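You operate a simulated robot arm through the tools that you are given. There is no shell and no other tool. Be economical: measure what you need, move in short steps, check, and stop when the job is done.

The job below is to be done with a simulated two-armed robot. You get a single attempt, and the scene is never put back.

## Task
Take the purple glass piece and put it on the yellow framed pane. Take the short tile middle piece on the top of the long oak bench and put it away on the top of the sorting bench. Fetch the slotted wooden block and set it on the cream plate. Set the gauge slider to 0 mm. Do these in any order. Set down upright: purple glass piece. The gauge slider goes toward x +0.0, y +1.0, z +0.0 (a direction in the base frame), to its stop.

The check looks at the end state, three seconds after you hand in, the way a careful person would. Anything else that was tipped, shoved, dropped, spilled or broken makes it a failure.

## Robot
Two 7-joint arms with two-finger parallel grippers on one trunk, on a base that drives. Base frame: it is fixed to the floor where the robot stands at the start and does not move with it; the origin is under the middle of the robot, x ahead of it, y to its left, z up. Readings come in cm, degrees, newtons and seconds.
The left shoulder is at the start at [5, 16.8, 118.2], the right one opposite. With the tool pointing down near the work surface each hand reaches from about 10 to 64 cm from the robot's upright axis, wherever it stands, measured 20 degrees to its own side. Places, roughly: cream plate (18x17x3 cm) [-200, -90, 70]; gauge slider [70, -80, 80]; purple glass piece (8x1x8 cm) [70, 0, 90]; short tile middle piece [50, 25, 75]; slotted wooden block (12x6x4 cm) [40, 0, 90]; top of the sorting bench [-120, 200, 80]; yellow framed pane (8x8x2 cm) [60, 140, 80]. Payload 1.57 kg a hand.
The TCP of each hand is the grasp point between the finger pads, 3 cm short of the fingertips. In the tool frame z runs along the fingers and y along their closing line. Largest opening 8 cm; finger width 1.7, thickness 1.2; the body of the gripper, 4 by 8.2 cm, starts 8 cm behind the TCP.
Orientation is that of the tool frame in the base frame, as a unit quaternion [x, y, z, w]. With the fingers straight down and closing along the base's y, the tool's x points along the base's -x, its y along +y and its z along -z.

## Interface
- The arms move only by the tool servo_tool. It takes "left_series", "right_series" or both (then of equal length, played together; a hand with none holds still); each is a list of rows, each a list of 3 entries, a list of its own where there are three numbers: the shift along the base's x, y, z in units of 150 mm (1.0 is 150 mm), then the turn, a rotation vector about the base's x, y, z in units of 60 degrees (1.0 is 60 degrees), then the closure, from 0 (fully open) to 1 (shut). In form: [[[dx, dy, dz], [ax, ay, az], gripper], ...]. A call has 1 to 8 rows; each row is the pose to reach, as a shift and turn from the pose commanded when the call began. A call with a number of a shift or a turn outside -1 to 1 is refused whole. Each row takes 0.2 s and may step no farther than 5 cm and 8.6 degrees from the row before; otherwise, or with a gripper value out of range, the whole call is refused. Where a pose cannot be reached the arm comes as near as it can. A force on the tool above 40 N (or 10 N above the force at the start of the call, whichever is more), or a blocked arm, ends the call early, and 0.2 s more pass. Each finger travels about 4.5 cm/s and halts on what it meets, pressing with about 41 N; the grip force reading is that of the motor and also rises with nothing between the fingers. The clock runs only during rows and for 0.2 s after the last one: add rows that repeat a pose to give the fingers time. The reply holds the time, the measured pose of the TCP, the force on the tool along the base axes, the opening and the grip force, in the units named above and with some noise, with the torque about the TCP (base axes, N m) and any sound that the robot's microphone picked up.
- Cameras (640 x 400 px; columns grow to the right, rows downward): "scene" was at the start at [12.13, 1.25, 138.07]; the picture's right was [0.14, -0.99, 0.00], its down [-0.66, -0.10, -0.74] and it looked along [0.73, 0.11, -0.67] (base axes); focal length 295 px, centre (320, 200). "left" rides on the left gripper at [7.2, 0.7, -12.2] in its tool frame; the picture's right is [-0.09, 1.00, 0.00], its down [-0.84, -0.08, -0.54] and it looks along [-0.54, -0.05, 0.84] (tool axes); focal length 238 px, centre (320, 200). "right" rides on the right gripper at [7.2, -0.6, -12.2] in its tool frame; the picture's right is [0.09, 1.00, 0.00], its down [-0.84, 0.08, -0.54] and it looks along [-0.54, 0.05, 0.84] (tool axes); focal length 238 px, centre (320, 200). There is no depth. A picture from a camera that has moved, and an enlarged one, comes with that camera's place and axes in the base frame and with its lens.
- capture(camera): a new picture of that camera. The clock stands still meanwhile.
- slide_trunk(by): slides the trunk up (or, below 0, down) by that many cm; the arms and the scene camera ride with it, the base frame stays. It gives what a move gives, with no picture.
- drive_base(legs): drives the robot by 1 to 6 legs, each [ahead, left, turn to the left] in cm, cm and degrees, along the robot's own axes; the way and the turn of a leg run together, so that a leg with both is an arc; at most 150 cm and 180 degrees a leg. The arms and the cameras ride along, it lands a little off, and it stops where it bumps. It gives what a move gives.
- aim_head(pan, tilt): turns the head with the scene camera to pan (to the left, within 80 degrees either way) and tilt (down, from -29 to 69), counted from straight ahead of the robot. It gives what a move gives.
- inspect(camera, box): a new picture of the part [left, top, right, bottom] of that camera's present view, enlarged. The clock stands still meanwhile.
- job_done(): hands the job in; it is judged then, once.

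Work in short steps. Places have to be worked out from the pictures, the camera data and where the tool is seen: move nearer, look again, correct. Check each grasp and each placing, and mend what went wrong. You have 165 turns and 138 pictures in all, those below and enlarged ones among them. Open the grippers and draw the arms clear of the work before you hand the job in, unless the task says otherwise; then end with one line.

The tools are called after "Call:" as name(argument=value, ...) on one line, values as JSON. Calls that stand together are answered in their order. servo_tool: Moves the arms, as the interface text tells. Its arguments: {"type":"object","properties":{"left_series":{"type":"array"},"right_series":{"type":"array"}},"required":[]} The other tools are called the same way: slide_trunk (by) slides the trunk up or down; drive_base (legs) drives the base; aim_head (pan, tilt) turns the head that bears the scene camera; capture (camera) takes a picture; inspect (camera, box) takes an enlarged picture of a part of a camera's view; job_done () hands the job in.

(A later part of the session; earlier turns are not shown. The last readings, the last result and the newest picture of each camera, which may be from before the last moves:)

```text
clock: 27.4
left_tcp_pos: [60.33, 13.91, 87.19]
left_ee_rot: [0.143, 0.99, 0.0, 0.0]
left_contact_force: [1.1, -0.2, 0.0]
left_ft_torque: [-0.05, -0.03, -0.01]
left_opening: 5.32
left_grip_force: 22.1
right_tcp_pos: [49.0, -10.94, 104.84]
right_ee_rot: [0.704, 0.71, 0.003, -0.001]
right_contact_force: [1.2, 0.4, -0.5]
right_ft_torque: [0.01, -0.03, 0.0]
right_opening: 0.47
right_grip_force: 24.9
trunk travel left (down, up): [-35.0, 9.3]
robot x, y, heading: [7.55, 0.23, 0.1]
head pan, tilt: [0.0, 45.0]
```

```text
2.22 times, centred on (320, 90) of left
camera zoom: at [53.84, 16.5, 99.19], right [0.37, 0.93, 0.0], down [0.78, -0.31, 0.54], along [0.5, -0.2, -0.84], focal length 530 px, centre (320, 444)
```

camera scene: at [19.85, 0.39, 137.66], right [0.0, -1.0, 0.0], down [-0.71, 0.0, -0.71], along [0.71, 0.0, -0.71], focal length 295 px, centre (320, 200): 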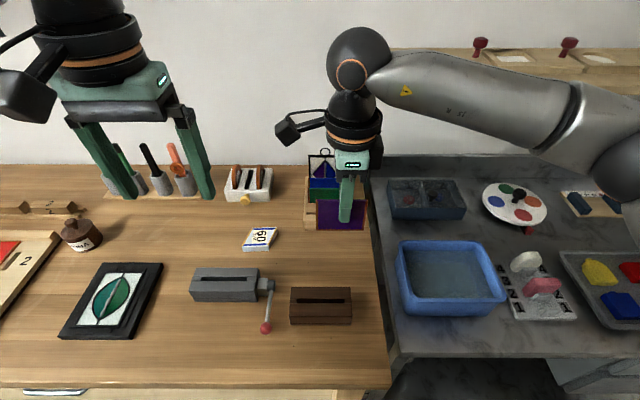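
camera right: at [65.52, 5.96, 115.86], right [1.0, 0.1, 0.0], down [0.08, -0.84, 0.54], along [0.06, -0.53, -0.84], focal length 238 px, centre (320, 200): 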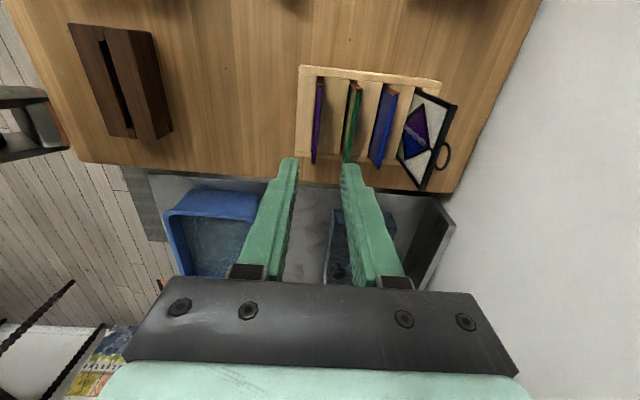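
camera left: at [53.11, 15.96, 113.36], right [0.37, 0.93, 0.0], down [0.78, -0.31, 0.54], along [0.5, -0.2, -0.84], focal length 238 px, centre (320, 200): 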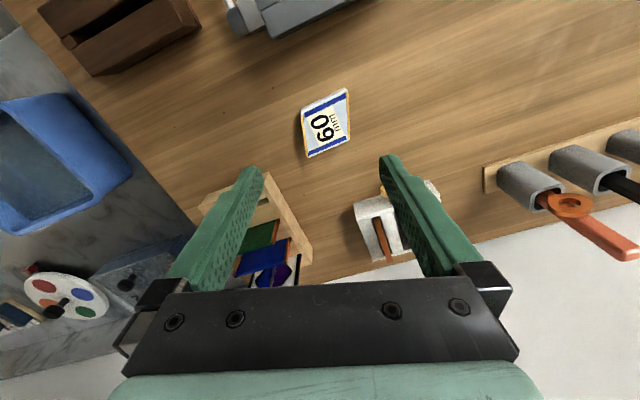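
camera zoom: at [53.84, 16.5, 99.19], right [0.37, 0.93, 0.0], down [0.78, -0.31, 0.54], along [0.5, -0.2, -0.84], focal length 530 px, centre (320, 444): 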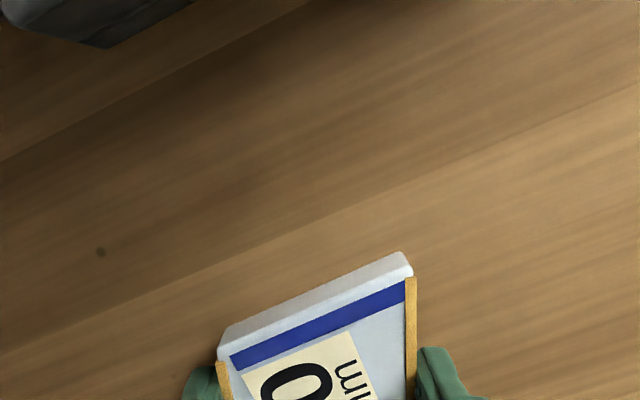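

Gripped (5.3 cm). Lift to z≈102 and draw back to about x≈46, level with the other hand.

Call:
servo_tool(left_series=[[[0, 0, 0.2], [0, 0, 0], 1], [[0, 0, 0.4], [0, 0, 0], 1], [[0, 0, 0.65], [0, 0, 0], 1], [[-0.2, 0.05, 0.85], [0, 0, 0], 1], [[-0.4, 0.15, 1.0], [0, 0, 0], 1], [[-0.65, 0.25, 1.0], [0, 0, 0], 1], [[-0.9, 0.35, 1.0], [0, 0, 0], 1], [[-0.9, 0.35, 1.0], [0, 0, 0], 1]])

Call:
aim_head(pan=20, tilt=45)

Call:
capture(camera="scene")

```text
clock: 29.2
left_tcp_pos: [47.0, 19.18, 102.02]
left_ee_rot: [0.142, 0.99, 0.0, 0.001]
left_contact_force: [0.3, -0.3, -0.6]
left_ft_torque: [-0.01, 0.01, -0.02]
left_opening: 5.35
left_grip_force: 22.4
right_tcp_pos: [48.89, -10.93, 104.98]
right_ee_rot: [0.705, 0.709, 0.002, -0.002]
right_contact_force: [-0.2, -0.1, -0.5]
right_ft_torque: [0.01, -0.01, 0.01]
right_opening: 0.48
right_grip_force: 24.8
trunk travel left (down, up): [-35.0, 9.3]
robot x, y, heading: [7.65, 0.6, 0.2]
head pan, tilt: [0.0, 45.0]
```

```text
clock: 30.1
left_tcp_pos: [47.04, 19.14, 102.06]
left_ee_rot: [0.144, 0.99, 0.0, 0.0]
left_contact_force: [-0.6, -1.0, -1.1]
left_ft_torque: [0.01, -0.03, -0.01]
left_opening: 5.33
left_grip_force: 22.4
right_tcp_pos: [48.83, -10.86, 104.96]
right_ee_rot: [0.705, 0.709, 0.003, -0.002]
right_contact_force: [-0.3, 0.7, -0.4]
right_ft_torque: [0.01, 0.02, 0.0]
right_opening: 0.47
right_grip_force: 24.9
trunk travel left (down, up): [-35.0, 9.3]
robot x, y, heading: [8.03, 0.15, -0.1]
head pan, tilt: [20.0, 45.0]
```

```text
102 pictures are left
camera scene: at [19.34, 3.15, 137.66], right [0.34, -0.94, 0.0], down [-0.66, -0.24, -0.71], along [0.66, 0.24, -0.71], focal length 295 px, centre (320, 200)
```

scene: 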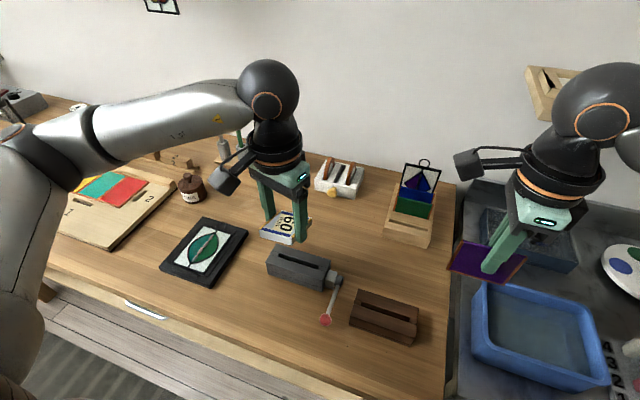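

Both held. Back off 25 cm from the bench, then look left for the path and the yellow pane.

Call:
drive_base(legs=[[-22, 0, 0]])

Call:
aim_head(pan=70, tilt=30)

Call:
capture(camera="scene")

Call:
aim_head(pan=45, tilt=25)

Call:
capture(camera="scene")

```text
clock: 31.8
left_tcp_pos: [24.91, 19.06, 101.97]
left_ee_rot: [0.144, 0.99, 0.0, 0.0]
left_contact_force: [-0.9, 0.8, -1.6]
left_ft_torque: [-0.02, 0.01, -0.02]
left_opening: 5.34
left_grip_force: 21.9
right_tcp_pos: [26.95, -11.12, 104.94]
right_ee_rot: [0.706, 0.708, 0.003, -0.002]
right_contact_force: [0.2, -0.1, 0.0]
right_ft_torque: [-0.02, -0.01, -0.01]
right_opening: 0.45
right_grip_force: 25.2
trunk travel left (down, up): [-35.0, 9.3]
robot x, y, heading: [-14.14, 0.31, 0.1]
head pan, tilt: [20.0, 45.0]
```

```text
clock: 32.9
left_tcp_pos: [24.98, 19.15, 102.14]
left_ee_rot: [0.144, 0.99, 0.0, 0.0]
left_contact_force: [-0.6, -0.3, -0.7]
left_ft_torque: [0.02, -0.03, 0.02]
left_opening: 5.39
left_grip_force: 22.4
right_tcp_pos: [26.8, -11.05, 104.86]
right_ee_rot: [0.706, 0.708, 0.003, -0.001]
right_contact_force: [-0.2, 0.1, -1.3]
right_ft_torque: [0.02, 0.01, -0.03]
right_opening: 0.44
right_grip_force: 25.0
trunk travel left (down, up): [-35.0, 9.3]
robot x, y, heading: [-13.97, 0.52, -0.1]
head pan, tilt: [70.0, 30.0]
```

```text
101 pictures are left
camera scene: at [-7.2, 8.78, 139.92], right [0.94, -0.34, 0.0], down [-0.17, -0.47, -0.87], along [0.29, 0.81, -0.5], focal length 295 px, centre (320, 200)
```

scene: 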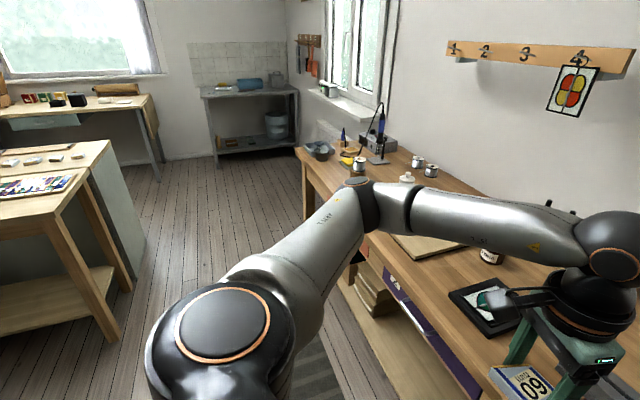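

```text
clock: 33.8
left_tcp_pos: [24.89, 19.23, 102.14]
left_ee_rot: [0.143, 0.99, 0.001, 0.0]
left_contact_force: [-0.5, 0.6, -1.4]
left_ft_torque: [0.0, -0.03, 0.0]
left_opening: 5.33
left_grip_force: 21.6
right_tcp_pos: [26.86, -11.1, 104.96]
right_ee_rot: [0.706, 0.708, 0.003, -0.003]
right_contact_force: [0.3, 0.4, -1.0]
right_ft_torque: [0.0, 0.0, -0.04]
right_opening: 0.44
right_grip_force: 25.3
trunk travel left (down, up): [-35.0, 9.3]
robot x, y, heading: [-14.17, 0.04, 0.1]
head pan, tilt: [45.0, 25.0]
```

```text
100 pictures are left
camera scene: at [-3.79, 6.81, 140.72], right [0.71, -0.7, 0.0], down [-0.3, -0.3, -0.91], along [0.64, 0.64, -0.42], focal length 295 px, centre (320, 200)
```

scene: 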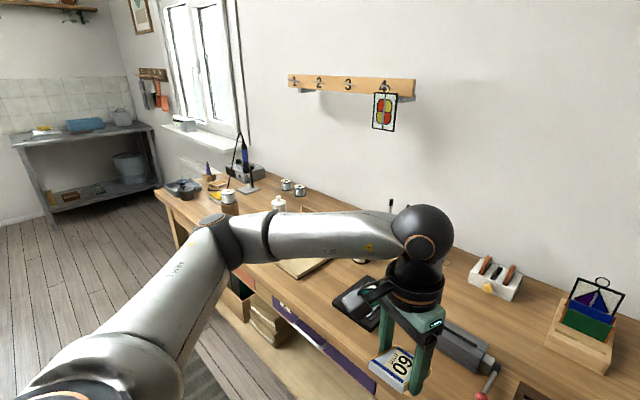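

Corridor is clear to the left (bench front x≈33, sorting table edge x≈-72). Drive left 120 cm.

Call:
drive_base(legs=[[0, 120, 0]])

Call:
aim_head(pan=10, tilt=35)

Call:
capture(camera="scene")

```text
clock: 39.9
left_tcp_pos: [25.8, 137.96, 102.04]
left_ee_rot: [0.15, 0.989, 0.0, 0.0]
left_contact_force: [0.7, -0.3, -1.4]
left_ft_torque: [0.03, -0.02, -0.02]
left_opening: 5.35
left_grip_force: 22.2
right_tcp_pos: [27.32, 108.01, 104.89]
right_ee_rot: [0.711, 0.703, 0.002, -0.002]
right_contact_force: [-0.3, 0.2, -1.2]
right_ft_torque: [0.0, 0.0, 0.0]
right_opening: 0.45
right_grip_force: 25.4
trunk travel left (down, up): [-35.0, 9.3]
robot x, y, heading: [-13.78, 119.94, -0.7]
head pan, tilt: [45.0, 25.0]
```

```text
clock: 40.9
left_tcp_pos: [25.61, 138.02, 102.13]
left_ee_rot: [0.151, 0.989, -0.001, 0.0]
left_contact_force: [-0.2, -0.4, -1.7]
left_ft_torque: [0.0, 0.02, 0.01]
left_opening: 5.36
left_grip_force: 21.9
right_tcp_pos: [27.11, 108.03, 104.94]
right_ee_rot: [0.711, 0.703, 0.004, -0.002]
right_contact_force: [0.0, 0.6, -0.7]
right_ft_torque: [0.04, -0.02, 0.03]
right_opening: 0.45
right_grip_force: 24.7
trunk travel left (down, up): [-35.0, 9.3]
robot x, y, heading: [-13.66, 119.64, -0.7]
head pan, tilt: [10.0, 35.0]
```

```text
99 pictures are left
camera scene: at [-1.14, 121.13, 139.15], right [0.16, -0.99, 0.0], down [-0.57, -0.09, -0.82], along [0.81, 0.13, -0.57], focal length 295 px, centre (320, 200)
```

scene: 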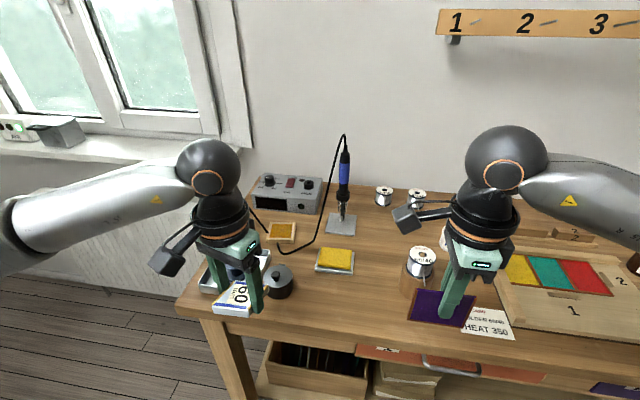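

Two yellow items ahead: a wood-framed thing and a sponge-like one; zoom in.

Call:
inspect(camera="scene", box=[230, 170, 450, 310])

```text
2.86 times, centred on (340, 240) of scene
camera zoom: at [-1.14, 121.13, 139.15], right [0.16, -0.99, 0.0], down [-0.57, -0.09, -0.82], along [0.81, 0.13, -0.57], focal length 844 px, centre (263, 86)
```

zoom: 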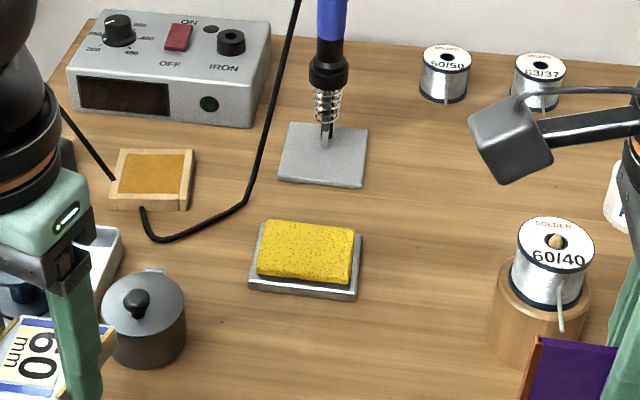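

The wood-framed yellow pane is at ≈[57.8, 141.7]; the other is a sponge. I place the robot so the pane lies ~17° to its right: left 38 cm, then ahead 17.

Call:
drive_base(legs=[[0, 38, 0.7], [17, 0, 0]])

Call:
aim_head(pan=-10, tilt=45)

Call:
capture(camera="scene")

Call:
capture(camera="right")

```text
clock: 44.4
left_tcp_pos: [42.55, 176.96, 102.0]
left_ee_rot: [0.144, 0.99, 0.001, -0.002]
left_contact_force: [-0.2, 0.2, -1.5]
left_ft_torque: [-0.03, 0.06, -0.02]
left_opening: 5.35
left_grip_force: 21.7
right_tcp_pos: [44.41, 146.72, 104.94]
right_ee_rot: [0.706, 0.708, 0.002, -0.003]
right_contact_force: [1.0, -0.2, -0.4]
right_ft_torque: [0.0, 0.01, 0.02]
right_opening: 0.45
right_grip_force: 25.4
trunk travel left (down, up): [-35.0, 9.3]
robot x, y, heading: [3.56, 158.04, 0.0]
head pan, tilt: [10.0, 35.0]
```

```text
clock: 45.2
left_tcp_pos: [42.57, 176.94, 102.13]
left_ee_rot: [0.145, 0.989, 0.0, -0.001]
left_contact_force: [0.2, -0.1, -0.7]
left_ft_torque: [0.02, 0.03, 0.03]
left_opening: 5.34
left_grip_force: 22.4
right_tcp_pos: [44.44, 146.69, 104.88]
right_ee_rot: [0.706, 0.708, 0.003, -0.002]
right_contact_force: [-0.2, 0.0, -1.2]
right_ft_torque: [-0.03, -0.01, 0.01]
right_opening: 0.43
right_grip_force: 24.6
trunk travel left (down, up): [-35.0, 9.3]
robot x, y, heading: [3.28, 158.06, -0.2]
head pan, tilt: [-10.0, 45.0]
```

```text
97 pictures are left
camera scene: at [15.28, 156.71, 137.67], right [-0.17, -0.99, 0.0], down [-0.7, 0.12, -0.71], along [0.7, -0.12, -0.71], focal length 295 px, centre (320, 200)
```

scene: 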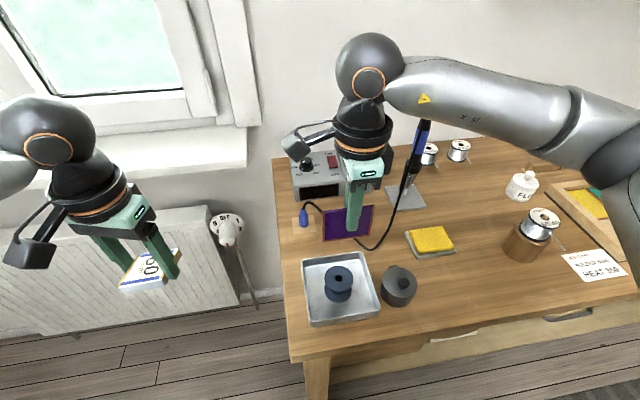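

```text
96 pictures are left
camera right: at [43.62, 153.72, 117.07], right [1.0, 0.09, 0.0], down [0.08, -0.84, 0.54], along [0.05, -0.53, -0.84], focal length 238 px, centre (320, 200)
```

right: 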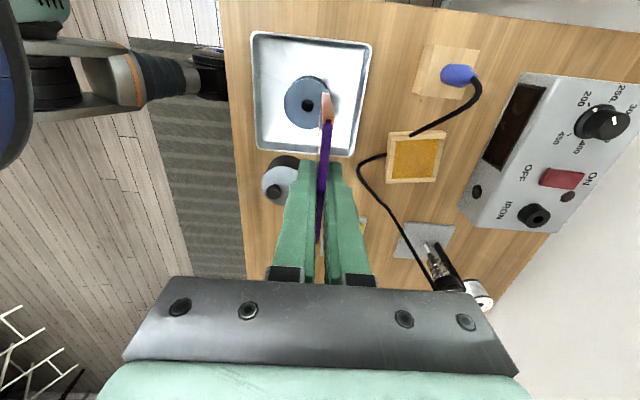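

Zoom on the pane for its exact pose and its top structure.

Call:
inspect(camera="right", box=[350, 100, 480, 210])

```text
3.64 times, centred on (415, 155) of right
camera zoom: at [43.62, 153.72, 117.07], right [1.0, 0.09, 0.0], down [0.08, -0.84, 0.54], along [0.05, -0.53, -0.84], focal length 867 px, centre (-26, 364)
```

zoom: 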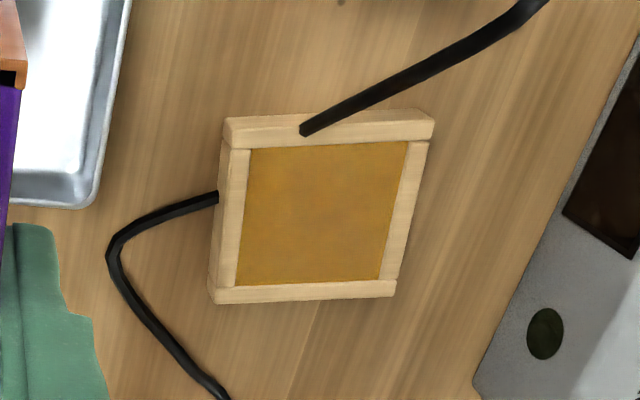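

Pane centre ≈[58.15, 141.95], top ≈85.6, yawed about +8°. Move the glass above it with yaw +8°, stopping at z≈98 first.

Call:
servo_tool(right_series=[[[0.2, -0.05, 0], [0, 0, 0.07], 1], [[0.4, -0.13, 0], [0, 0, 0.13], 1], [[0.65, -0.22, 0], [0, 0, 0.13], 1], [[0.85, -0.3, 0], [0, 0, 0.13], 1], [[0.914, -0.317, -0.2], [0, 0, 0.13], 1], [[0.914, -0.317, -0.4], [0, 0, 0.13], 1], [[0.914, -0.317, -0.4], [0, 0, 0.13], 1]])

Call:
capture(camera="right")

Call:
inspect(camera="scene", box=[260, 140, 460, 300])

```text
clock: 46.8
left_tcp_pos: [42.59, 176.88, 102.11]
left_ee_rot: [0.144, 0.99, 0.0, 0.0]
left_contact_force: [0.0, -0.7, -1.9]
left_ft_torque: [0.03, -0.02, 0.0]
left_opening: 5.33
left_grip_force: 21.8
right_tcp_pos: [58.07, 141.94, 98.89]
right_ee_rot: [0.657, 0.754, 0.003, -0.002]
right_contact_force: [0.0, 0.4, -0.9]
right_ft_torque: [-0.03, 0.02, -0.03]
right_opening: 0.47
right_grip_force: 25.0
trunk travel left (down, up): [-35.0, 9.3]
robot x, y, heading: [3.38, 158.33, 0.2]
head pan, tilt: [-10.0, 45.0]
```

```text
94 pictures are left
camera right: at [56.39, 148.78, 111.02], right [0.97, 0.23, 0.0], down [0.19, -0.82, 0.54], along [0.12, -0.52, -0.84], focal length 238 px, centre (320, 200)
```

right: 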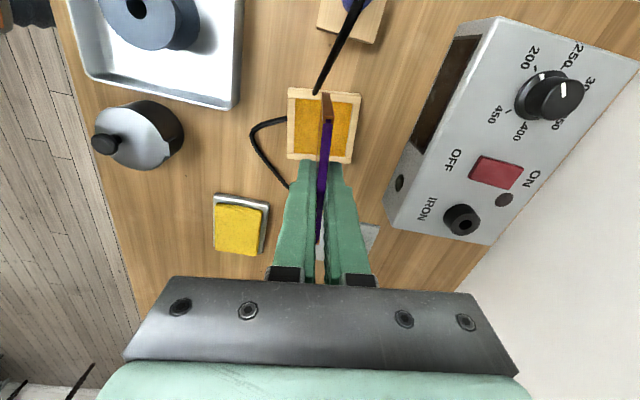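

```text
2.50 times, centred on (360, 220) of scene
camera zoom: at [15.28, 156.71, 137.67], right [-0.17, -0.98, 0.0], down [-0.7, 0.12, -0.71], along [0.7, -0.12, -0.71], focal length 738 px, centre (220, 150)
```

zoom: 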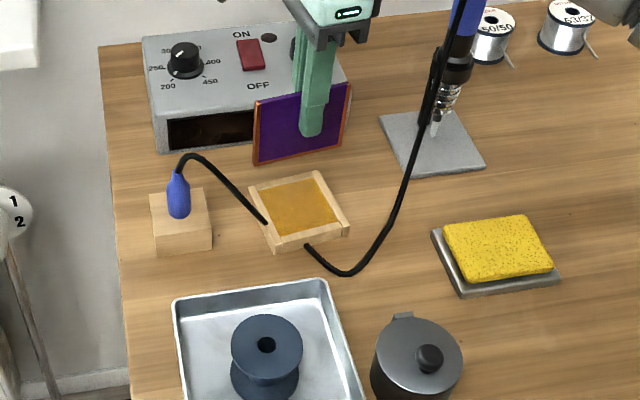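

Zoom for alignment check between plate and pane.

Call:
inspect(camera="right", box=[260, 70, 390, 180])

```text
3.64 times, centred on (325, 125) of right
camera zoom: at [56.39, 148.78, 111.02], right [0.97, 0.23, 0.0], down [0.19, -0.82, 0.54], along [0.12, -0.52, -0.84], focal length 867 px, centre (302, 473)
```

zoom: 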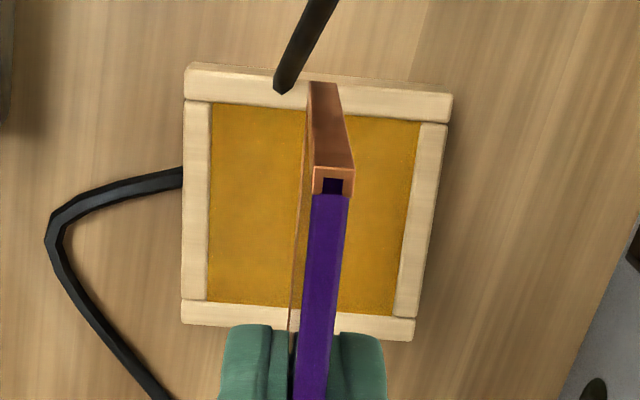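

Alignment good (pane yaw 8.3°, plate 8°). Nudge (+0.2, −0.4) and descend to z≈94.4.

Call:
servo_tool(right_series=[[[0.013, -0.027, 0], [0, 0, 0], 1], [[0.013, -0.027, -0.15], [0, 0, 0], 1], [[0.013, -0.027, -0.3], [0, 0, 0], 1], [[0.013, -0.027, -0.3], [0, 0, 0], 1]])

Call:
inspect(camera="scene", box=[310, 180, 410, 260])

```text
clock: 47.8
left_tcp_pos: [42.56, 176.84, 102.05]
left_ee_rot: [0.144, 0.99, 0.0, 0.0]
left_contact_force: [0.2, 0.5, -0.7]
left_ft_torque: [0.01, -0.01, -0.04]
left_opening: 5.35
left_grip_force: 21.8
right_tcp_pos: [58.28, 141.49, 94.32]
right_ee_rot: [0.656, 0.754, 0.003, -0.002]
right_contact_force: [0.0, -0.4, -0.9]
right_ft_torque: [0.02, -0.03, 0.0]
right_opening: 0.48
right_grip_force: 24.9
trunk travel left (down, up): [-35.0, 9.3]
robot x, y, heading: [3.23, 157.92, 0.1]
head pan, tilt: [-10.0, 45.0]
```

```text
5.00 times, centred on (360, 220) of scene
camera zoom: at [15.28, 156.71, 137.67], right [-0.17, -0.98, 0.0], down [-0.7, 0.12, -0.71], along [0.7, -0.12, -0.71], focal length 1477 px, centre (120, 100)
```

zoom: 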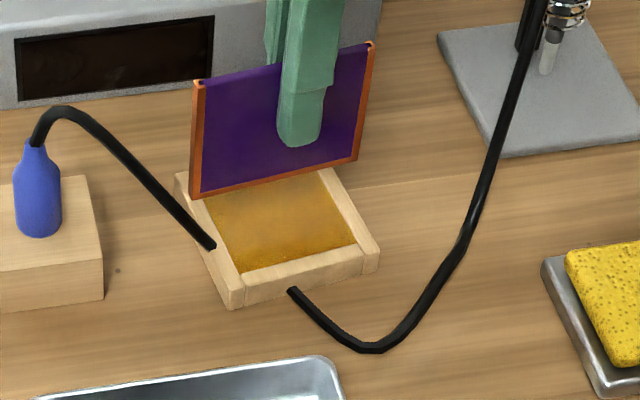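

The plate bottom is actually ~3.5 cm above the pane still (plate bottom ≈ TCP−5.1). Shift (+0.15, −0.35) and descend to z≈91.7.

Call:
servo_tool(right_series=[[[0.01, -0.023, 0], [0, 0, 0], 1], [[0.01, -0.023, -0.09], [0, 0, 0], 1], [[0.01, -0.023, -0.18], [0, 0, 0], 1], [[0.01, -0.023, -0.18], [0, 0, 0], 1]])

Call:
inspect(camera="scene", box=[310, 180, 410, 260])

Call:
inspect(camera="right", box=[260, 50, 390, 160])

```text
clock: 48.8
left_tcp_pos: [42.52, 176.94, 102.1]
left_ee_rot: [0.144, 0.99, -0.001, 0.0]
left_contact_force: [-0.5, 1.3, -0.9]
left_ft_torque: [0.0, 0.0, 0.01]
left_opening: 5.35
left_grip_force: 22.1
right_tcp_pos: [58.52, 141.16, 91.74]
right_ee_rot: [0.656, 0.755, 0.003, -0.003]
right_contact_force: [0.3, 0.8, 1.1]
right_ft_torque: [-0.03, -0.02, -0.03]
right_opening: 0.43
right_grip_force: 25.1
trunk travel left (down, up): [-35.0, 9.3]
robot x, y, heading: [3.39, 158.27, -0.1]
head pan, tilt: [-10.0, 45.0]
```

```text
5.00 times, centred on (360, 220) of scene
camera zoom: at [15.27, 156.7, 137.67], right [-0.17, -0.98, 0.0], down [-0.7, 0.12, -0.71], along [0.7, -0.12, -0.71], focal length 1477 px, centre (120, 100)
```

zoom: 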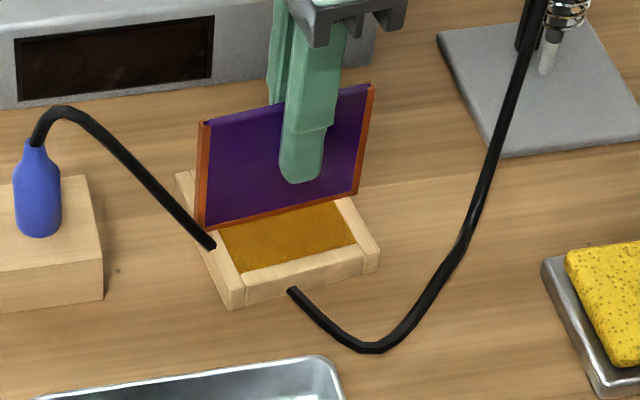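

```text
3.64 times, centred on (325, 105) of right
camera zoom: at [56.72, 148.06, 103.87], right [0.97, 0.23, 0.0], down [0.19, -0.82, 0.54], along [0.12, -0.52, -0.84], focal length 867 px, centre (302, 546)
```

zoom: 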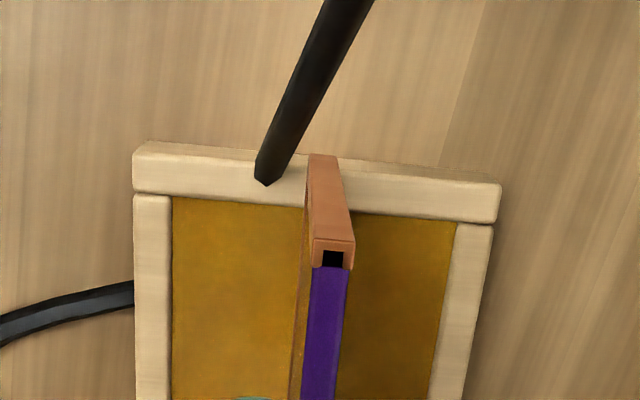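

Near the pane. Shift −0.3 in y and step down in small steps watching the force.

Call:
servo_tool(right_series=[[[0.0, -0.02, 0], [0, 0, 0], 1], [[0.0, -0.02, -0.04], [0, 0, 0], 1], [[0.0, -0.02, -0.06], [0, 0, 0], 1], [[0.0, -0.02, -0.06], [0, 0, 0], 1]])

Call:
inspect(camera="scene", box=[310, 180, 410, 260])

```text
clock: 49.8
left_tcp_pos: [42.43, 176.85, 102.15]
left_ee_rot: [0.144, 0.99, 0.0, 0.001]
left_contact_force: [0.5, -0.4, -1.8]
left_ft_torque: [-0.02, 0.0, -0.01]
left_opening: 5.34
left_grip_force: 22.0
right_tcp_pos: [58.38, 140.93, 90.94]
right_ee_rot: [0.657, 0.754, 0.004, -0.001]
right_contact_force: [0.3, 0.2, 18.0]
right_ft_torque: [0.01, -0.02, 0.0]
right_opening: 0.47
right_grip_force: 25.0
trunk travel left (down, up): [-35.0, 9.3]
robot x, y, heading: [3.16, 158.39, 0.0]
head pan, tilt: [-10.0, 45.0]
```

```text
5.00 times, centred on (360, 220) of scene
camera zoom: at [15.11, 156.77, 137.69], right [-0.17, -0.98, 0.0], down [-0.7, 0.12, -0.71], along [0.7, -0.12, -0.71], focal length 1477 px, centre (120, 100)
```

zoom: 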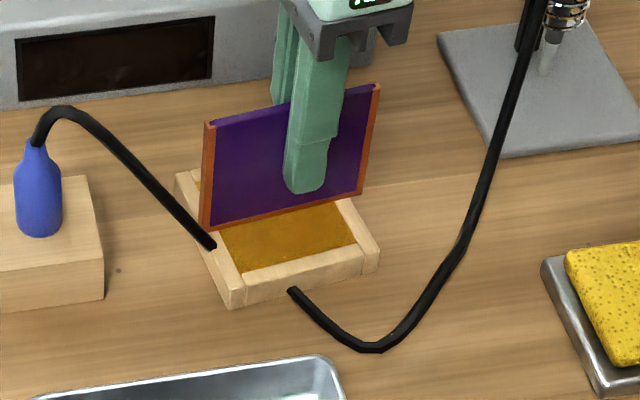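

Contact at 18 N, plate stands on the frame. Ease up 0.2 cm and open gently.

Call:
servo_tool(right_series=[[[0, 0, 0.012], [0, 0, 0], 1], [[0, 0, 0.012], [0, 0, 0], 1]])

```text
clock: 50.4
left_tcp_pos: [42.49, 177.04, 102.07]
left_ee_rot: [0.145, 0.989, 0.0, 0.0]
left_contact_force: [-0.7, 0.2, -0.7]
left_ft_torque: [0.02, 0.0, -0.02]
left_opening: 5.35
left_grip_force: 21.8
right_tcp_pos: [58.4, 141.0, 90.99]
right_ee_rot: [0.656, 0.754, 0.003, -0.002]
right_contact_force: [3.4, 3.0, 10.0]
right_ft_torque: [0.14, -0.13, 0.01]
right_opening: 0.46
right_grip_force: 25.2
trunk travel left (down, up): [-35.0, 9.3]
robot x, y, heading: [3.16, 158.01, 0.1]
head pan, tilt: [-10.0, 45.0]
```

Ease a little more, to near zero contact force, before opening.

Call:
servo_tool(right_series=[[[0, 0, 0.01], [0, 0, 0], 1], [[0, 0, 0.01], [0, 0, 0], 1]])

Call:
inspect(camera="scene", box=[310, 180, 410, 260])

Call:
inspect(camera="right", box=[260, 50, 390, 160])

```text
clock: 51.0
left_tcp_pos: [42.62, 176.85, 102.1]
left_ee_rot: [0.145, 0.989, 0.0, 0.001]
left_contact_force: [0.3, 0.2, -1.0]
left_ft_torque: [0.01, -0.02, -0.01]
left_opening: 5.33
left_grip_force: 21.5
right_tcp_pos: [58.37, 140.93, 91.04]
right_ee_rot: [0.656, 0.754, 0.001, -0.003]
right_contact_force: [-0.5, 1.2, 1.8]
right_ft_torque: [0.1, 0.06, -0.02]
right_opening: 0.45
right_grip_force: 25.0
trunk travel left (down, up): [-35.0, 9.3]
robot x, y, heading: [3.3, 158.25, 0.1]
head pan, tilt: [-10.0, 45.0]
```

```text
5.00 times, centred on (360, 220) of scene
camera zoom: at [15.26, 156.71, 137.65], right [-0.17, -0.98, 0.0], down [-0.7, 0.12, -0.71], along [0.7, -0.12, -0.71], focal length 1477 px, centre (120, 100)
```

zoom: 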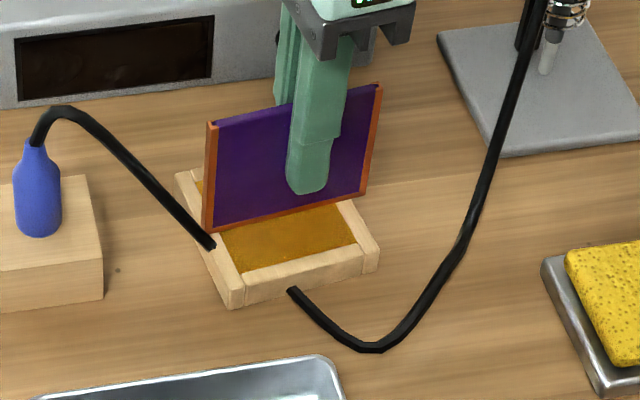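

```text
3.64 times, centred on (325, 105) of right
camera zoom: at [56.65, 147.75, 103.18], right [0.97, 0.23, 0.0], down [0.19, -0.82, 0.54], along [0.12, -0.52, -0.84], focal length 867 px, centre (302, 546)
```

zoom: 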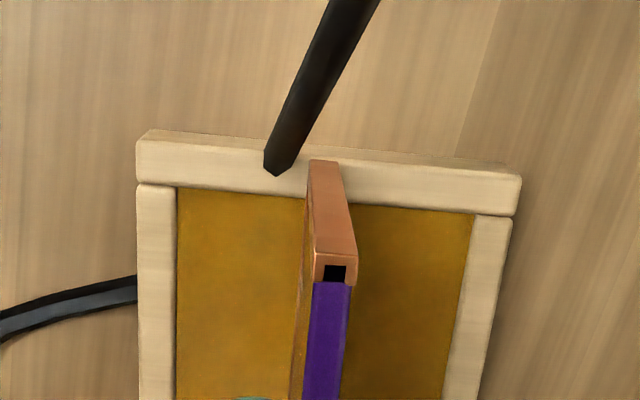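

Balanced and upright, force ≈ weight only. Open gently.

Call:
servo_tool(right_series=[[[0, 0, 0], [0, 0, 0], 0.94], [[0, 0, 0], [0, 0, 0], 0.92], [[0, 0, 0], [0, 0, 0], 0.9], [[0, 0, 0], [0, 0, 0], 0.87], [[0, 0, 0], [0, 0, 0], 0.83], [[0, 0, 0], [0, 0, 0], 0.78], [[0, 0, 0], [0, 0, 0], 0.72], [[0, 0, 0], [0, 0, 0], 0.65]])

Call:
inspect(camera="scene", box=[310, 180, 410, 260])

Call:
capture(camera="right")

```text
clock: 52.8
left_tcp_pos: [42.5, 176.89, 102.02]
left_ee_rot: [0.145, 0.989, 0.0, 0.0]
left_contact_force: [0.4, 0.0, -2.0]
left_ft_torque: [0.02, -0.01, 0.01]
left_opening: 5.32
left_grip_force: 22.1
right_tcp_pos: [58.6, 140.96, 91.19]
right_ee_rot: [0.657, 0.754, 0.003, -0.003]
right_contact_force: [-0.1, 0.3, -0.5]
right_ft_torque: [0.02, 0.02, 0.0]
right_opening: 2.79
right_grip_force: 0.0
trunk travel left (down, up): [-35.0, 9.3]
robot x, y, heading: [3.52, 157.82, 0.1]
head pan, tilt: [-10.0, 45.0]
```

```text
5.00 times, centred on (360, 220) of scene
camera zoom: at [15.27, 156.7, 137.66], right [-0.17, -0.98, 0.0], down [-0.7, 0.12, -0.71], along [0.7, -0.12, -0.71], focal length 1477 px, centre (120, 100)
```

zoom: 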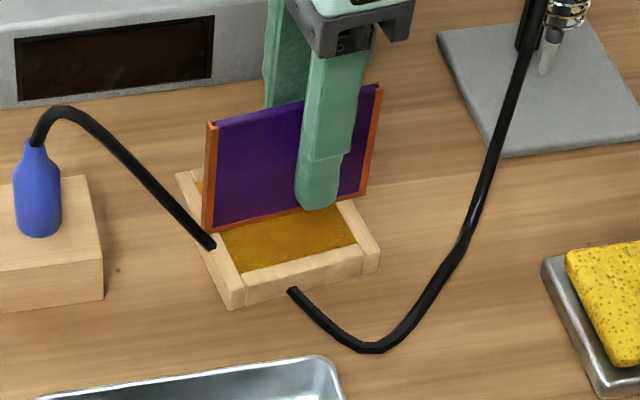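

```text
84 pictures are left
camera right: at [56.7, 147.78, 103.32], right [0.97, 0.23, 0.0], down [0.19, -0.82, 0.54], along [0.12, -0.52, -0.84], focal length 238 px, centre (320, 200)
```

right: 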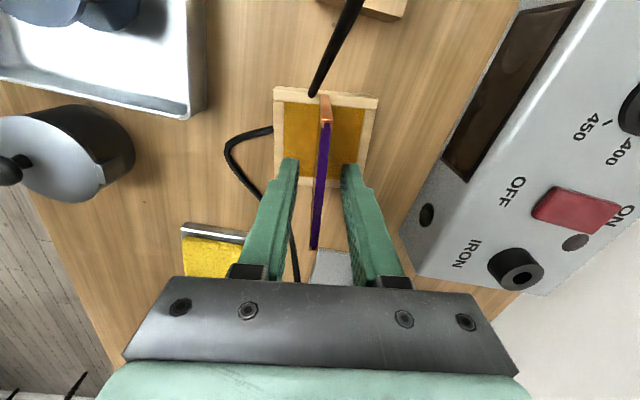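

The plate stands by itself. Rise straight up, then retract.

Call:
servo_tool(right_series=[[[0, 0, 0.1], [0, 0, 0], 0.65], [[0, 0, 0.25], [0, 0, 0], 0.65], [[0, 0, 0.45], [0, 0, 0], 0.65], [[0, 0, 0.7], [0, 0, 0], 0.65], [[0, 0, 0.95], [0, 0, 0], 0.65], [[-0.3, 0, 0.97], [0, 0, 0], 0.65], [[-0.6, 0, 0.97], [0, 0, 0], 0.65], [[-0.85, 0, 0.97], [0, 0, 0], 0.65]])

Call:
inspect(camera="scene", box=[260, 140, 460, 300])

```text
clock: 54.6
left_tcp_pos: [42.55, 176.8, 102.12]
left_ee_rot: [0.145, 0.989, 0.0, 0.0]
left_contact_force: [0.8, 0.1, -1.1]
left_ft_torque: [0.0, -0.02, -0.02]
left_opening: 5.33
left_grip_force: 21.9
right_tcp_pos: [45.72, 140.98, 105.68]
right_ee_rot: [0.658, 0.753, 0.003, -0.002]
right_contact_force: [0.4, -1.1, -0.3]
right_ft_torque: [0.0, -0.01, -0.01]
right_opening: 2.83
right_grip_force: 0.1
trunk travel left (down, up): [-35.0, 9.3]
robot x, y, heading: [3.34, 158.0, -0.1]
head pan, tilt: [-10.0, 45.0]
```

```text
2.50 times, centred on (360, 220) of scene
camera zoom: at [15.24, 156.69, 137.67], right [-0.17, -0.98, 0.0], down [-0.7, 0.12, -0.71], along [0.7, -0.12, -0.71], focal length 738 px, centre (220, 150)
```

zoom: 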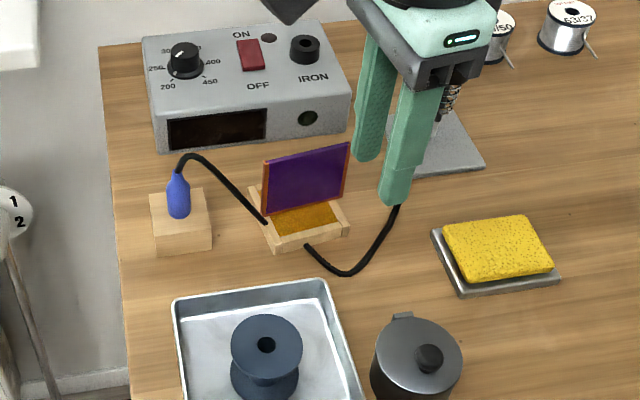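

Glass is placed. Now to the sorting bench: back off 22 cm, turn left 90°, and look at it.

Call:
drive_base(legs=[[-22, 0, 0], [0, 0, 90]])

Call:
aim_head(pan=70, tilt=38)

Call:
capture(camera="scene")

```text
clock: 60.1
left_tcp_pos: [-37.66, 197.17, 102.15]
left_ee_rot: [-0.599, 0.801, 0.0, 0.0]
left_contact_force: [0.7, 0.0, -1.1]
left_ft_torque: [-0.01, -0.01, 0.02]
left_opening: 5.36
left_grip_force: 22.2
right_tcp_pos: [-1.92, 200.47, 105.74]
right_ee_rot: [-0.071, 0.997, 0.0, -0.003]
right_contact_force: [-0.7, -0.8, 0.4]
right_ft_torque: [0.02, 0.07, 0.0]
right_opening: 2.79
right_grip_force: 0.1
trunk travel left (down, up): [-35.0, 9.3]
robot x, y, heading: [-18.81, 157.97, 90.4]
head pan, tilt: [-10.0, 45.0]
```

```text
clock: 61.6
left_tcp_pos: [-37.63, 197.09, 102.02]
left_ee_rot: [-0.599, 0.801, 0.0, 0.0]
left_contact_force: [-0.3, -0.3, -1.5]
left_ft_torque: [0.03, 0.01, 0.01]
left_opening: 5.35
left_grip_force: 22.4
right_tcp_pos: [-1.76, 200.48, 105.67]
right_ee_rot: [-0.072, 0.997, 0.0, -0.004]
right_contact_force: [0.2, 0.5, 0.8]
right_ft_torque: [0.0, 0.04, 0.0]
right_opening: 2.81
right_grip_force: 0.0
trunk travel left (down, up): [-35.0, 9.3]
robot x, y, heading: [-18.76, 158.17, 90.2]
head pan, tilt: [70.0, 38.0]
```

```text
82 pictures are left
camera scene: at [-26.96, 165.0, 138.69], right [0.34, 0.94, 0.0], down [0.58, -0.21, -0.79], along [-0.74, 0.27, -0.62], focal length 295 px, centre (320, 200)
```

scene: 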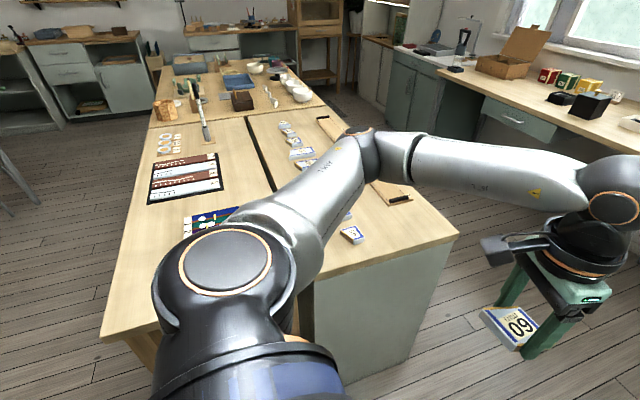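

The sorting bench (cabinet part) spans about x −69…−170, y 176…221, with tile pieces on it. Drive ahead 50, turn left 90°, then look.

Call:
drive_base(legs=[[50, 0, 0], [0, 0, 90]])

Call:
aim_head(pan=10, tilt=40)

Call:
capture(camera="scene")

```text
clock: 68.5
left_tcp_pos: [-58.07, 189.9, 102.2]
left_ee_rot: [0.989, -0.145, 0.001, 0.0]
left_contact_force: [-0.5, -0.1, -0.7]
left_ft_torque: [0.03, -0.02, 0.01]
left_opening: 5.32
left_grip_force: 22.3
right_tcp_pos: [-61.3, 225.72, 105.64]
right_ee_rot: [0.755, -0.656, 0.002, 0.003]
right_contact_force: [0.8, 0.0, -0.6]
right_ft_torque: [0.0, 0.01, -0.02]
right_opening: 2.79
right_grip_force: 0.1
trunk travel left (down, up): [-35.0, 9.3]
robot x, y, heading: [-19.11, 208.92, -179.9]
head pan, tilt: [70.0, 38.0]
```

```text
clock: 69.8
left_tcp_pos: [-58.05, 189.94, 101.99]
left_ee_rot: [0.989, -0.145, 0.0, 0.0]
left_contact_force: [-0.5, -0.2, -1.1]
left_ft_torque: [-0.01, 0.0, 0.02]
left_opening: 5.33
left_grip_force: 22.2
right_tcp_pos: [-61.32, 225.7, 105.79]
right_ee_rot: [0.754, -0.656, 0.003, 0.003]
right_contact_force: [0.4, -0.5, 0.6]
right_ft_torque: [0.01, -0.01, -0.03]
right_opening: 2.82
right_grip_force: 0.1
trunk travel left (down, up): [-35.0, 9.3]
robot x, y, heading: [-18.98, 208.85, -179.8]
head pan, tilt: [10.0, 40.0]
```

```text
81 pictures are left
camera scene: at [-31.41, 207.34, 138.39], right [-0.18, 0.98, 0.0], down [0.63, 0.11, -0.77], along [-0.75, -0.14, -0.64], focal length 295 px, centre (320, 200)
```

scene: 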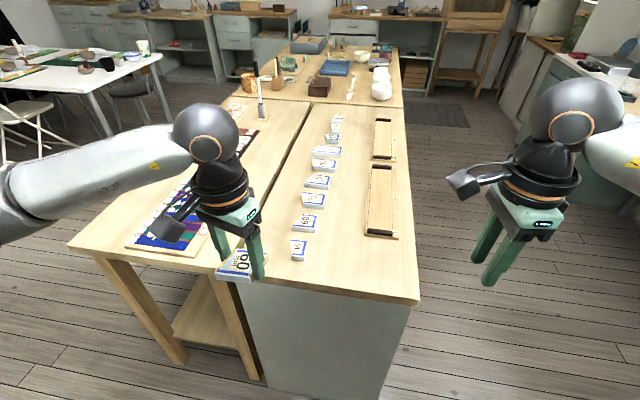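

Sorting bench has a row of tiles and free space right of the row. I drive forward 20 cm so the left hand can set the tile at ≈[-80, 204].

Call:
drive_base(legs=[[20, 0, 0]])

Call:
capture(camera="left")

Call:
capture(camera="scene")

```text
clock: 71.3
left_tcp_pos: [-77.93, 189.98, 102.08]
left_ee_rot: [0.989, -0.145, 0.001, 0.0]
left_contact_force: [-0.3, -0.4, -0.7]
left_ft_torque: [-0.02, -0.02, 0.0]
left_opening: 5.33
left_grip_force: 21.6
right_tcp_pos: [-81.13, 225.88, 105.71]
right_ee_rot: [0.754, -0.657, 0.002, 0.002]
right_contact_force: [-0.3, 0.0, -0.3]
right_ft_torque: [0.0, -0.03, -0.02]
right_opening: 2.8
right_grip_force: 0.0
trunk travel left (down, up): [-35.0, 9.3]
robot x, y, heading: [-38.85, 208.85, -180.1]
head pan, tilt: [10.0, 40.0]
```

```text
80 pictures are left
camera left: at [-71.13, 187.17, 114.19], right [-0.37, -0.93, 0.0], down [-0.78, 0.31, 0.54], along [-0.5, 0.2, -0.84], focal length 238 px, centre (320, 200)
```

left: 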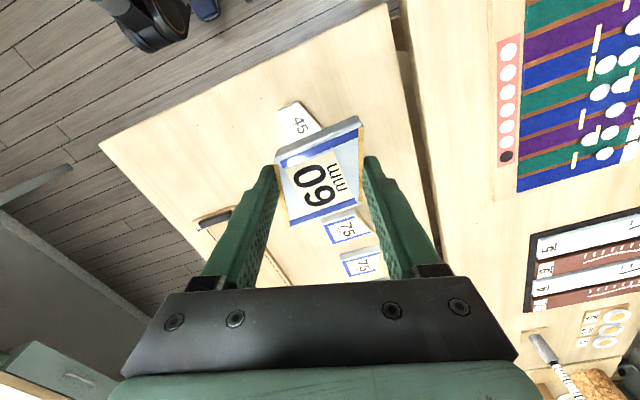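

```text
79 pictures are left
camera scene: at [-51.34, 207.34, 138.38], right [-0.17, 0.98, 0.0], down [0.63, 0.11, -0.77], along [-0.75, -0.13, -0.64], focal length 295 px, centre (320, 200)
```

scene: 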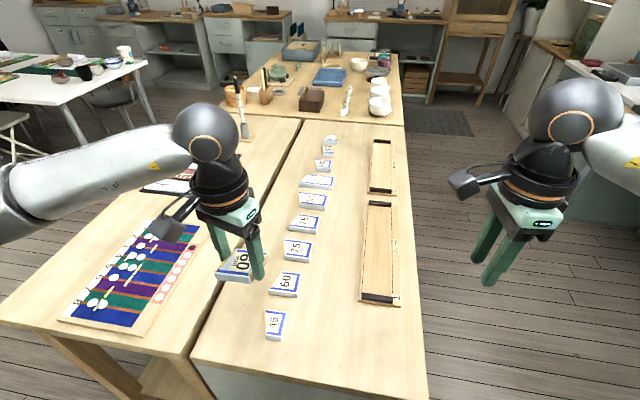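

Target free spot ≈[-80, 205]. Move the left hand there (right hand moves away), still high.

Call:
servo_tool(left_series=[[[-0.03, 0.2, 0], [0, 0, 0], 1], [[-0.06, 0.4, 0], [0, 0, 0], 1], [[-0.09, 0.6, 0], [0, 0, 0], 1], [[-0.12, 0.8, 0], [0, 0, 0], 1], [[-0.14, 1.0, -0.1], [0, 0, 0], 1], [[-0.14, 1.0, -0.4], [0, 0, 0], 1], [[-0.14, 1.0, -0.7], [0, 0, 0], 1], [[-0.14, 1.0, -0.9], [0, 0, 0], 1]], right_series=[[[0, 0.2, 0], [0, 0, 0], 0.65], [[0, 0.4, 0], [0, 0, 0], 0.65], [[0, 0.5, 0], [0, 0, 0], 0.65], [[0, 0.5, 0], [0, 0, 0], 0.65], [[0, 0.5, 0], [0, 0, 0], 0.65], [[0, 0.5, 0], [0, 0, 0], 0.65], [[0, 0.5, 0], [0, 0, 0], 0.65], [[0, 0.5, 0], [0, 0, 0], 0.65]])

Call:
capture(camera="scene")

```text
clock: 73.1
left_tcp_pos: [-80.07, 204.98, 88.52]
left_ee_rot: [0.989, -0.146, 0.0, -0.002]
left_contact_force: [0.0, -0.6, -1.2]
left_ft_torque: [-0.03, 0.01, -0.02]
left_opening: 5.35
left_grip_force: 22.0
right_tcp_pos: [-81.12, 233.44, 105.75]
right_ee_rot: [0.754, -0.657, 0.002, 0.002]
right_contact_force: [-0.6, 0.2, 0.0]
right_ft_torque: [0.0, 0.01, -0.01]
right_opening: 2.83
right_grip_force: 0.0
trunk travel left (down, up): [-35.0, 9.3]
robot x, y, heading: [-38.67, 208.71, -179.9]
head pan, tilt: [10.0, 40.0]
```

```text
78 pictures are left
camera scene: at [-51.28, 207.34, 138.39], right [-0.17, 0.98, 0.0], down [0.63, 0.11, -0.77], along [-0.75, -0.13, -0.64], focal length 295 px, centre (320, 200)
```

scene: 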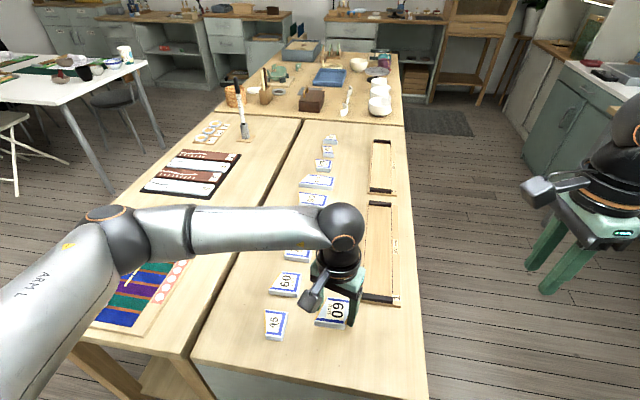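

Clear around. Lower in small steps until a light contact.

Call:
servo_tool(left_series=[[[0, 0, -0.1], [0, 0, 0], 1], [[0, 0, -0.2], [0, 0, 0], 1], [[0, 0, -0.25], [0, 0, 0], 1], [[0, 0, -0.25], [0, 0, 0], 1]])

Call:
inspect(camera="left", box=[200, 40, 440, 200])

```text
clock: 74.1
left_tcp_pos: [-79.99, 204.9, 84.75]
left_ee_rot: [0.989, -0.145, 0.001, 0.0]
left_contact_force: [0.1, 0.3, -1.1]
left_ft_torque: [0.0, 0.0, -0.02]
left_opening: 5.34
left_grip_force: 21.9
right_tcp_pos: [-81.01, 233.28, 105.55]
right_ee_rot: [0.754, -0.657, 0.002, 0.003]
right_contact_force: [0.1, 0.3, 0.2]
right_ft_torque: [0.02, -0.02, -0.03]
right_opening: 2.81
right_grip_force: 0.1
trunk travel left (down, up): [-35.0, 9.3]
robot x, y, heading: [-38.54, 208.59, -180.0]
head pan, tilt: [10.0, 40.0]
```

```text
2.50 times, centred on (320, 120) of left
camera zoom: at [-73.17, 202.17, 96.94], right [-0.37, -0.93, 0.0], down [-0.78, 0.31, 0.54], along [-0.5, 0.2, -0.84], focal length 596 px, centre (320, 400)
```

zoom: 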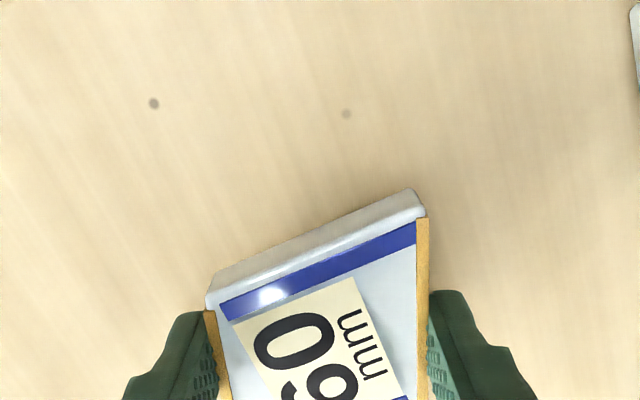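

Call:
servo_tool(left_series=[[[0, 0, -0.03], [0, 0, 0], 1], [[0, 0, -0.06], [0, 0, 0], 1], [[0, 0, -0.08], [0, 0, 0], 1], [[0, 0, -0.08], [0, 0, 0], 1]])

```text
clock: 75.1
left_tcp_pos: [-79.99, 204.96, 83.76]
left_ee_rot: [0.989, -0.145, 0.0, 0.0]
left_contact_force: [0.4, 0.6, -0.8]
left_ft_torque: [0.01, -0.05, -0.01]
left_opening: 5.36
left_grip_force: 22.2
right_tcp_pos: [-81.11, 233.42, 105.67]
right_ee_rot: [0.754, -0.656, 0.002, 0.003]
right_contact_force: [0.5, 0.9, 0.3]
right_ft_torque: [-0.03, -0.01, 0.02]
right_opening: 2.8
right_grip_force: 0.0
trunk travel left (down, up): [-35.0, 9.3]
robot x, y, heading: [-38.52, 208.61, -179.9]
head pan, tilt: [10.0, 40.0]
```

No contact yet at 83.8; continue in small steps.

Call:
servo_tool(left_series=[[[0, 0, -0.02], [0, 0, 0], 1], [[0, 0, -0.04], [0, 0, 0], 1], [[0, 0, -0.05], [0, 0, 0], 1]])

```text
clock: 75.9
left_tcp_pos: [-80.07, 205.07, 83.06]
left_ee_rot: [0.989, -0.145, -0.002, 0.001]
left_contact_force: [2.6, -2.0, 14.0]
left_ft_torque: [-0.32, -0.17, 0.01]
left_opening: 5.32
left_grip_force: 22.5
right_tcp_pos: [-81.04, 233.37, 105.79]
right_ee_rot: [0.754, -0.657, 0.002, 0.004]
right_contact_force: [-0.5, 0.4, 0.8]
right_ft_torque: [0.0, 0.02, -0.04]
right_opening: 2.81
right_grip_force: 0.1
trunk travel left (down, up): [-35.0, 9.3]
robot x, y, heading: [-38.92, 209.06, -180.3]
head pan, tilt: [10.0, 40.0]
```

Contact. Open, then rise straight up.

Call:
servo_tool(left_series=[[[0, 0, 0.015], [0, 0, 0], 0.9], [[0, 0, 0.015], [0, 0, 0], 0.3], [[0, 0, 0.015], [0, 0, 0], 0.15], [[0, 0, 0.02], [0, 0, 0], 0.1], [[0, 0, 0.2], [0, 0, 0], 0.1], [[0, 0, 0.5], [0, 0, 0], 0.1], [[0, 0, 0.8], [0, 0, 0], 0.1], [[0, 0, 1.0], [0, 0, 0], 0.1]])

Call:
servo_tool(left_series=[[[0.1, -0.1, 0.2], [0, 0, 0.14], 0.1], [[0.2, -0.2, 0.2], [0, 0, 0.28], 0.1], [[0.3, -0.3, 0.2], [0, 0, 0.28], 0]])

Call:
capture(camera="scene")

```text
clock: 77.7
left_tcp_pos: [-80.02, 205.01, 97.78]
left_ee_rot: [0.989, -0.145, 0.001, 0.0]
left_contact_force: [-0.4, 0.6, -0.4]
left_ft_torque: [0.0, 0.01, 0.0]
left_opening: 7.18
left_grip_force: 0.1
right_tcp_pos: [-81.16, 233.39, 105.63]
right_ee_rot: [0.754, -0.657, 0.002, 0.003]
right_contact_force: [-0.6, 0.1, 0.5]
right_ft_torque: [0.01, 0.0, -0.03]
right_opening: 2.8
right_grip_force: 0.2
trunk travel left (down, up): [-35.0, 9.3]
robot x, y, heading: [-38.95, 208.67, -180.3]
head pan, tilt: [10.0, 40.0]
```

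```text
clock: 78.5
left_tcp_pos: [-75.42, 200.5, 100.88]
left_ee_rot: [1.0, 0.001, 0.0, 0.0]
left_contact_force: [0.4, 0.6, 0.1]
left_ft_torque: [0.03, 0.01, 0.01]
left_opening: 8.01
left_grip_force: 0.1
right_tcp_pos: [-80.97, 233.34, 105.72]
right_ee_rot: [0.754, -0.657, 0.002, 0.003]
right_contact_force: [0.3, -0.8, -0.9]
right_ft_torque: [-0.03, -0.02, 0.02]
right_opening: 2.8
right_grip_force: 0.0
trunk travel left (down, up): [-35.0, 9.3]
robot x, y, heading: [-38.92, 208.86, -179.9]
head pan, tilt: [10.0, 40.0]
```

```text
76 pictures are left
camera scene: at [-51.23, 207.32, 138.4], right [-0.17, 0.98, 0.0], down [0.63, 0.11, -0.77], along [-0.75, -0.13, -0.64], focal length 295 px, centre (320, 200)
```

scene: 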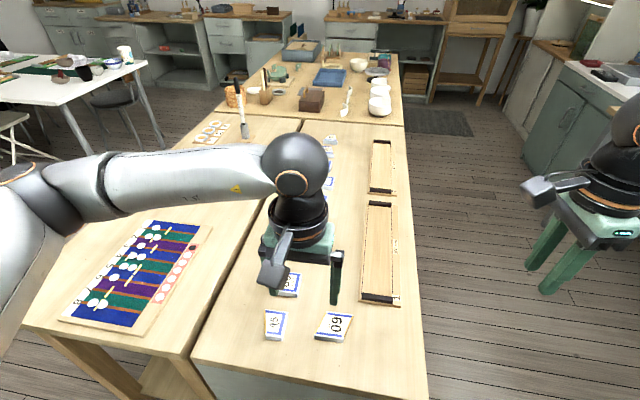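

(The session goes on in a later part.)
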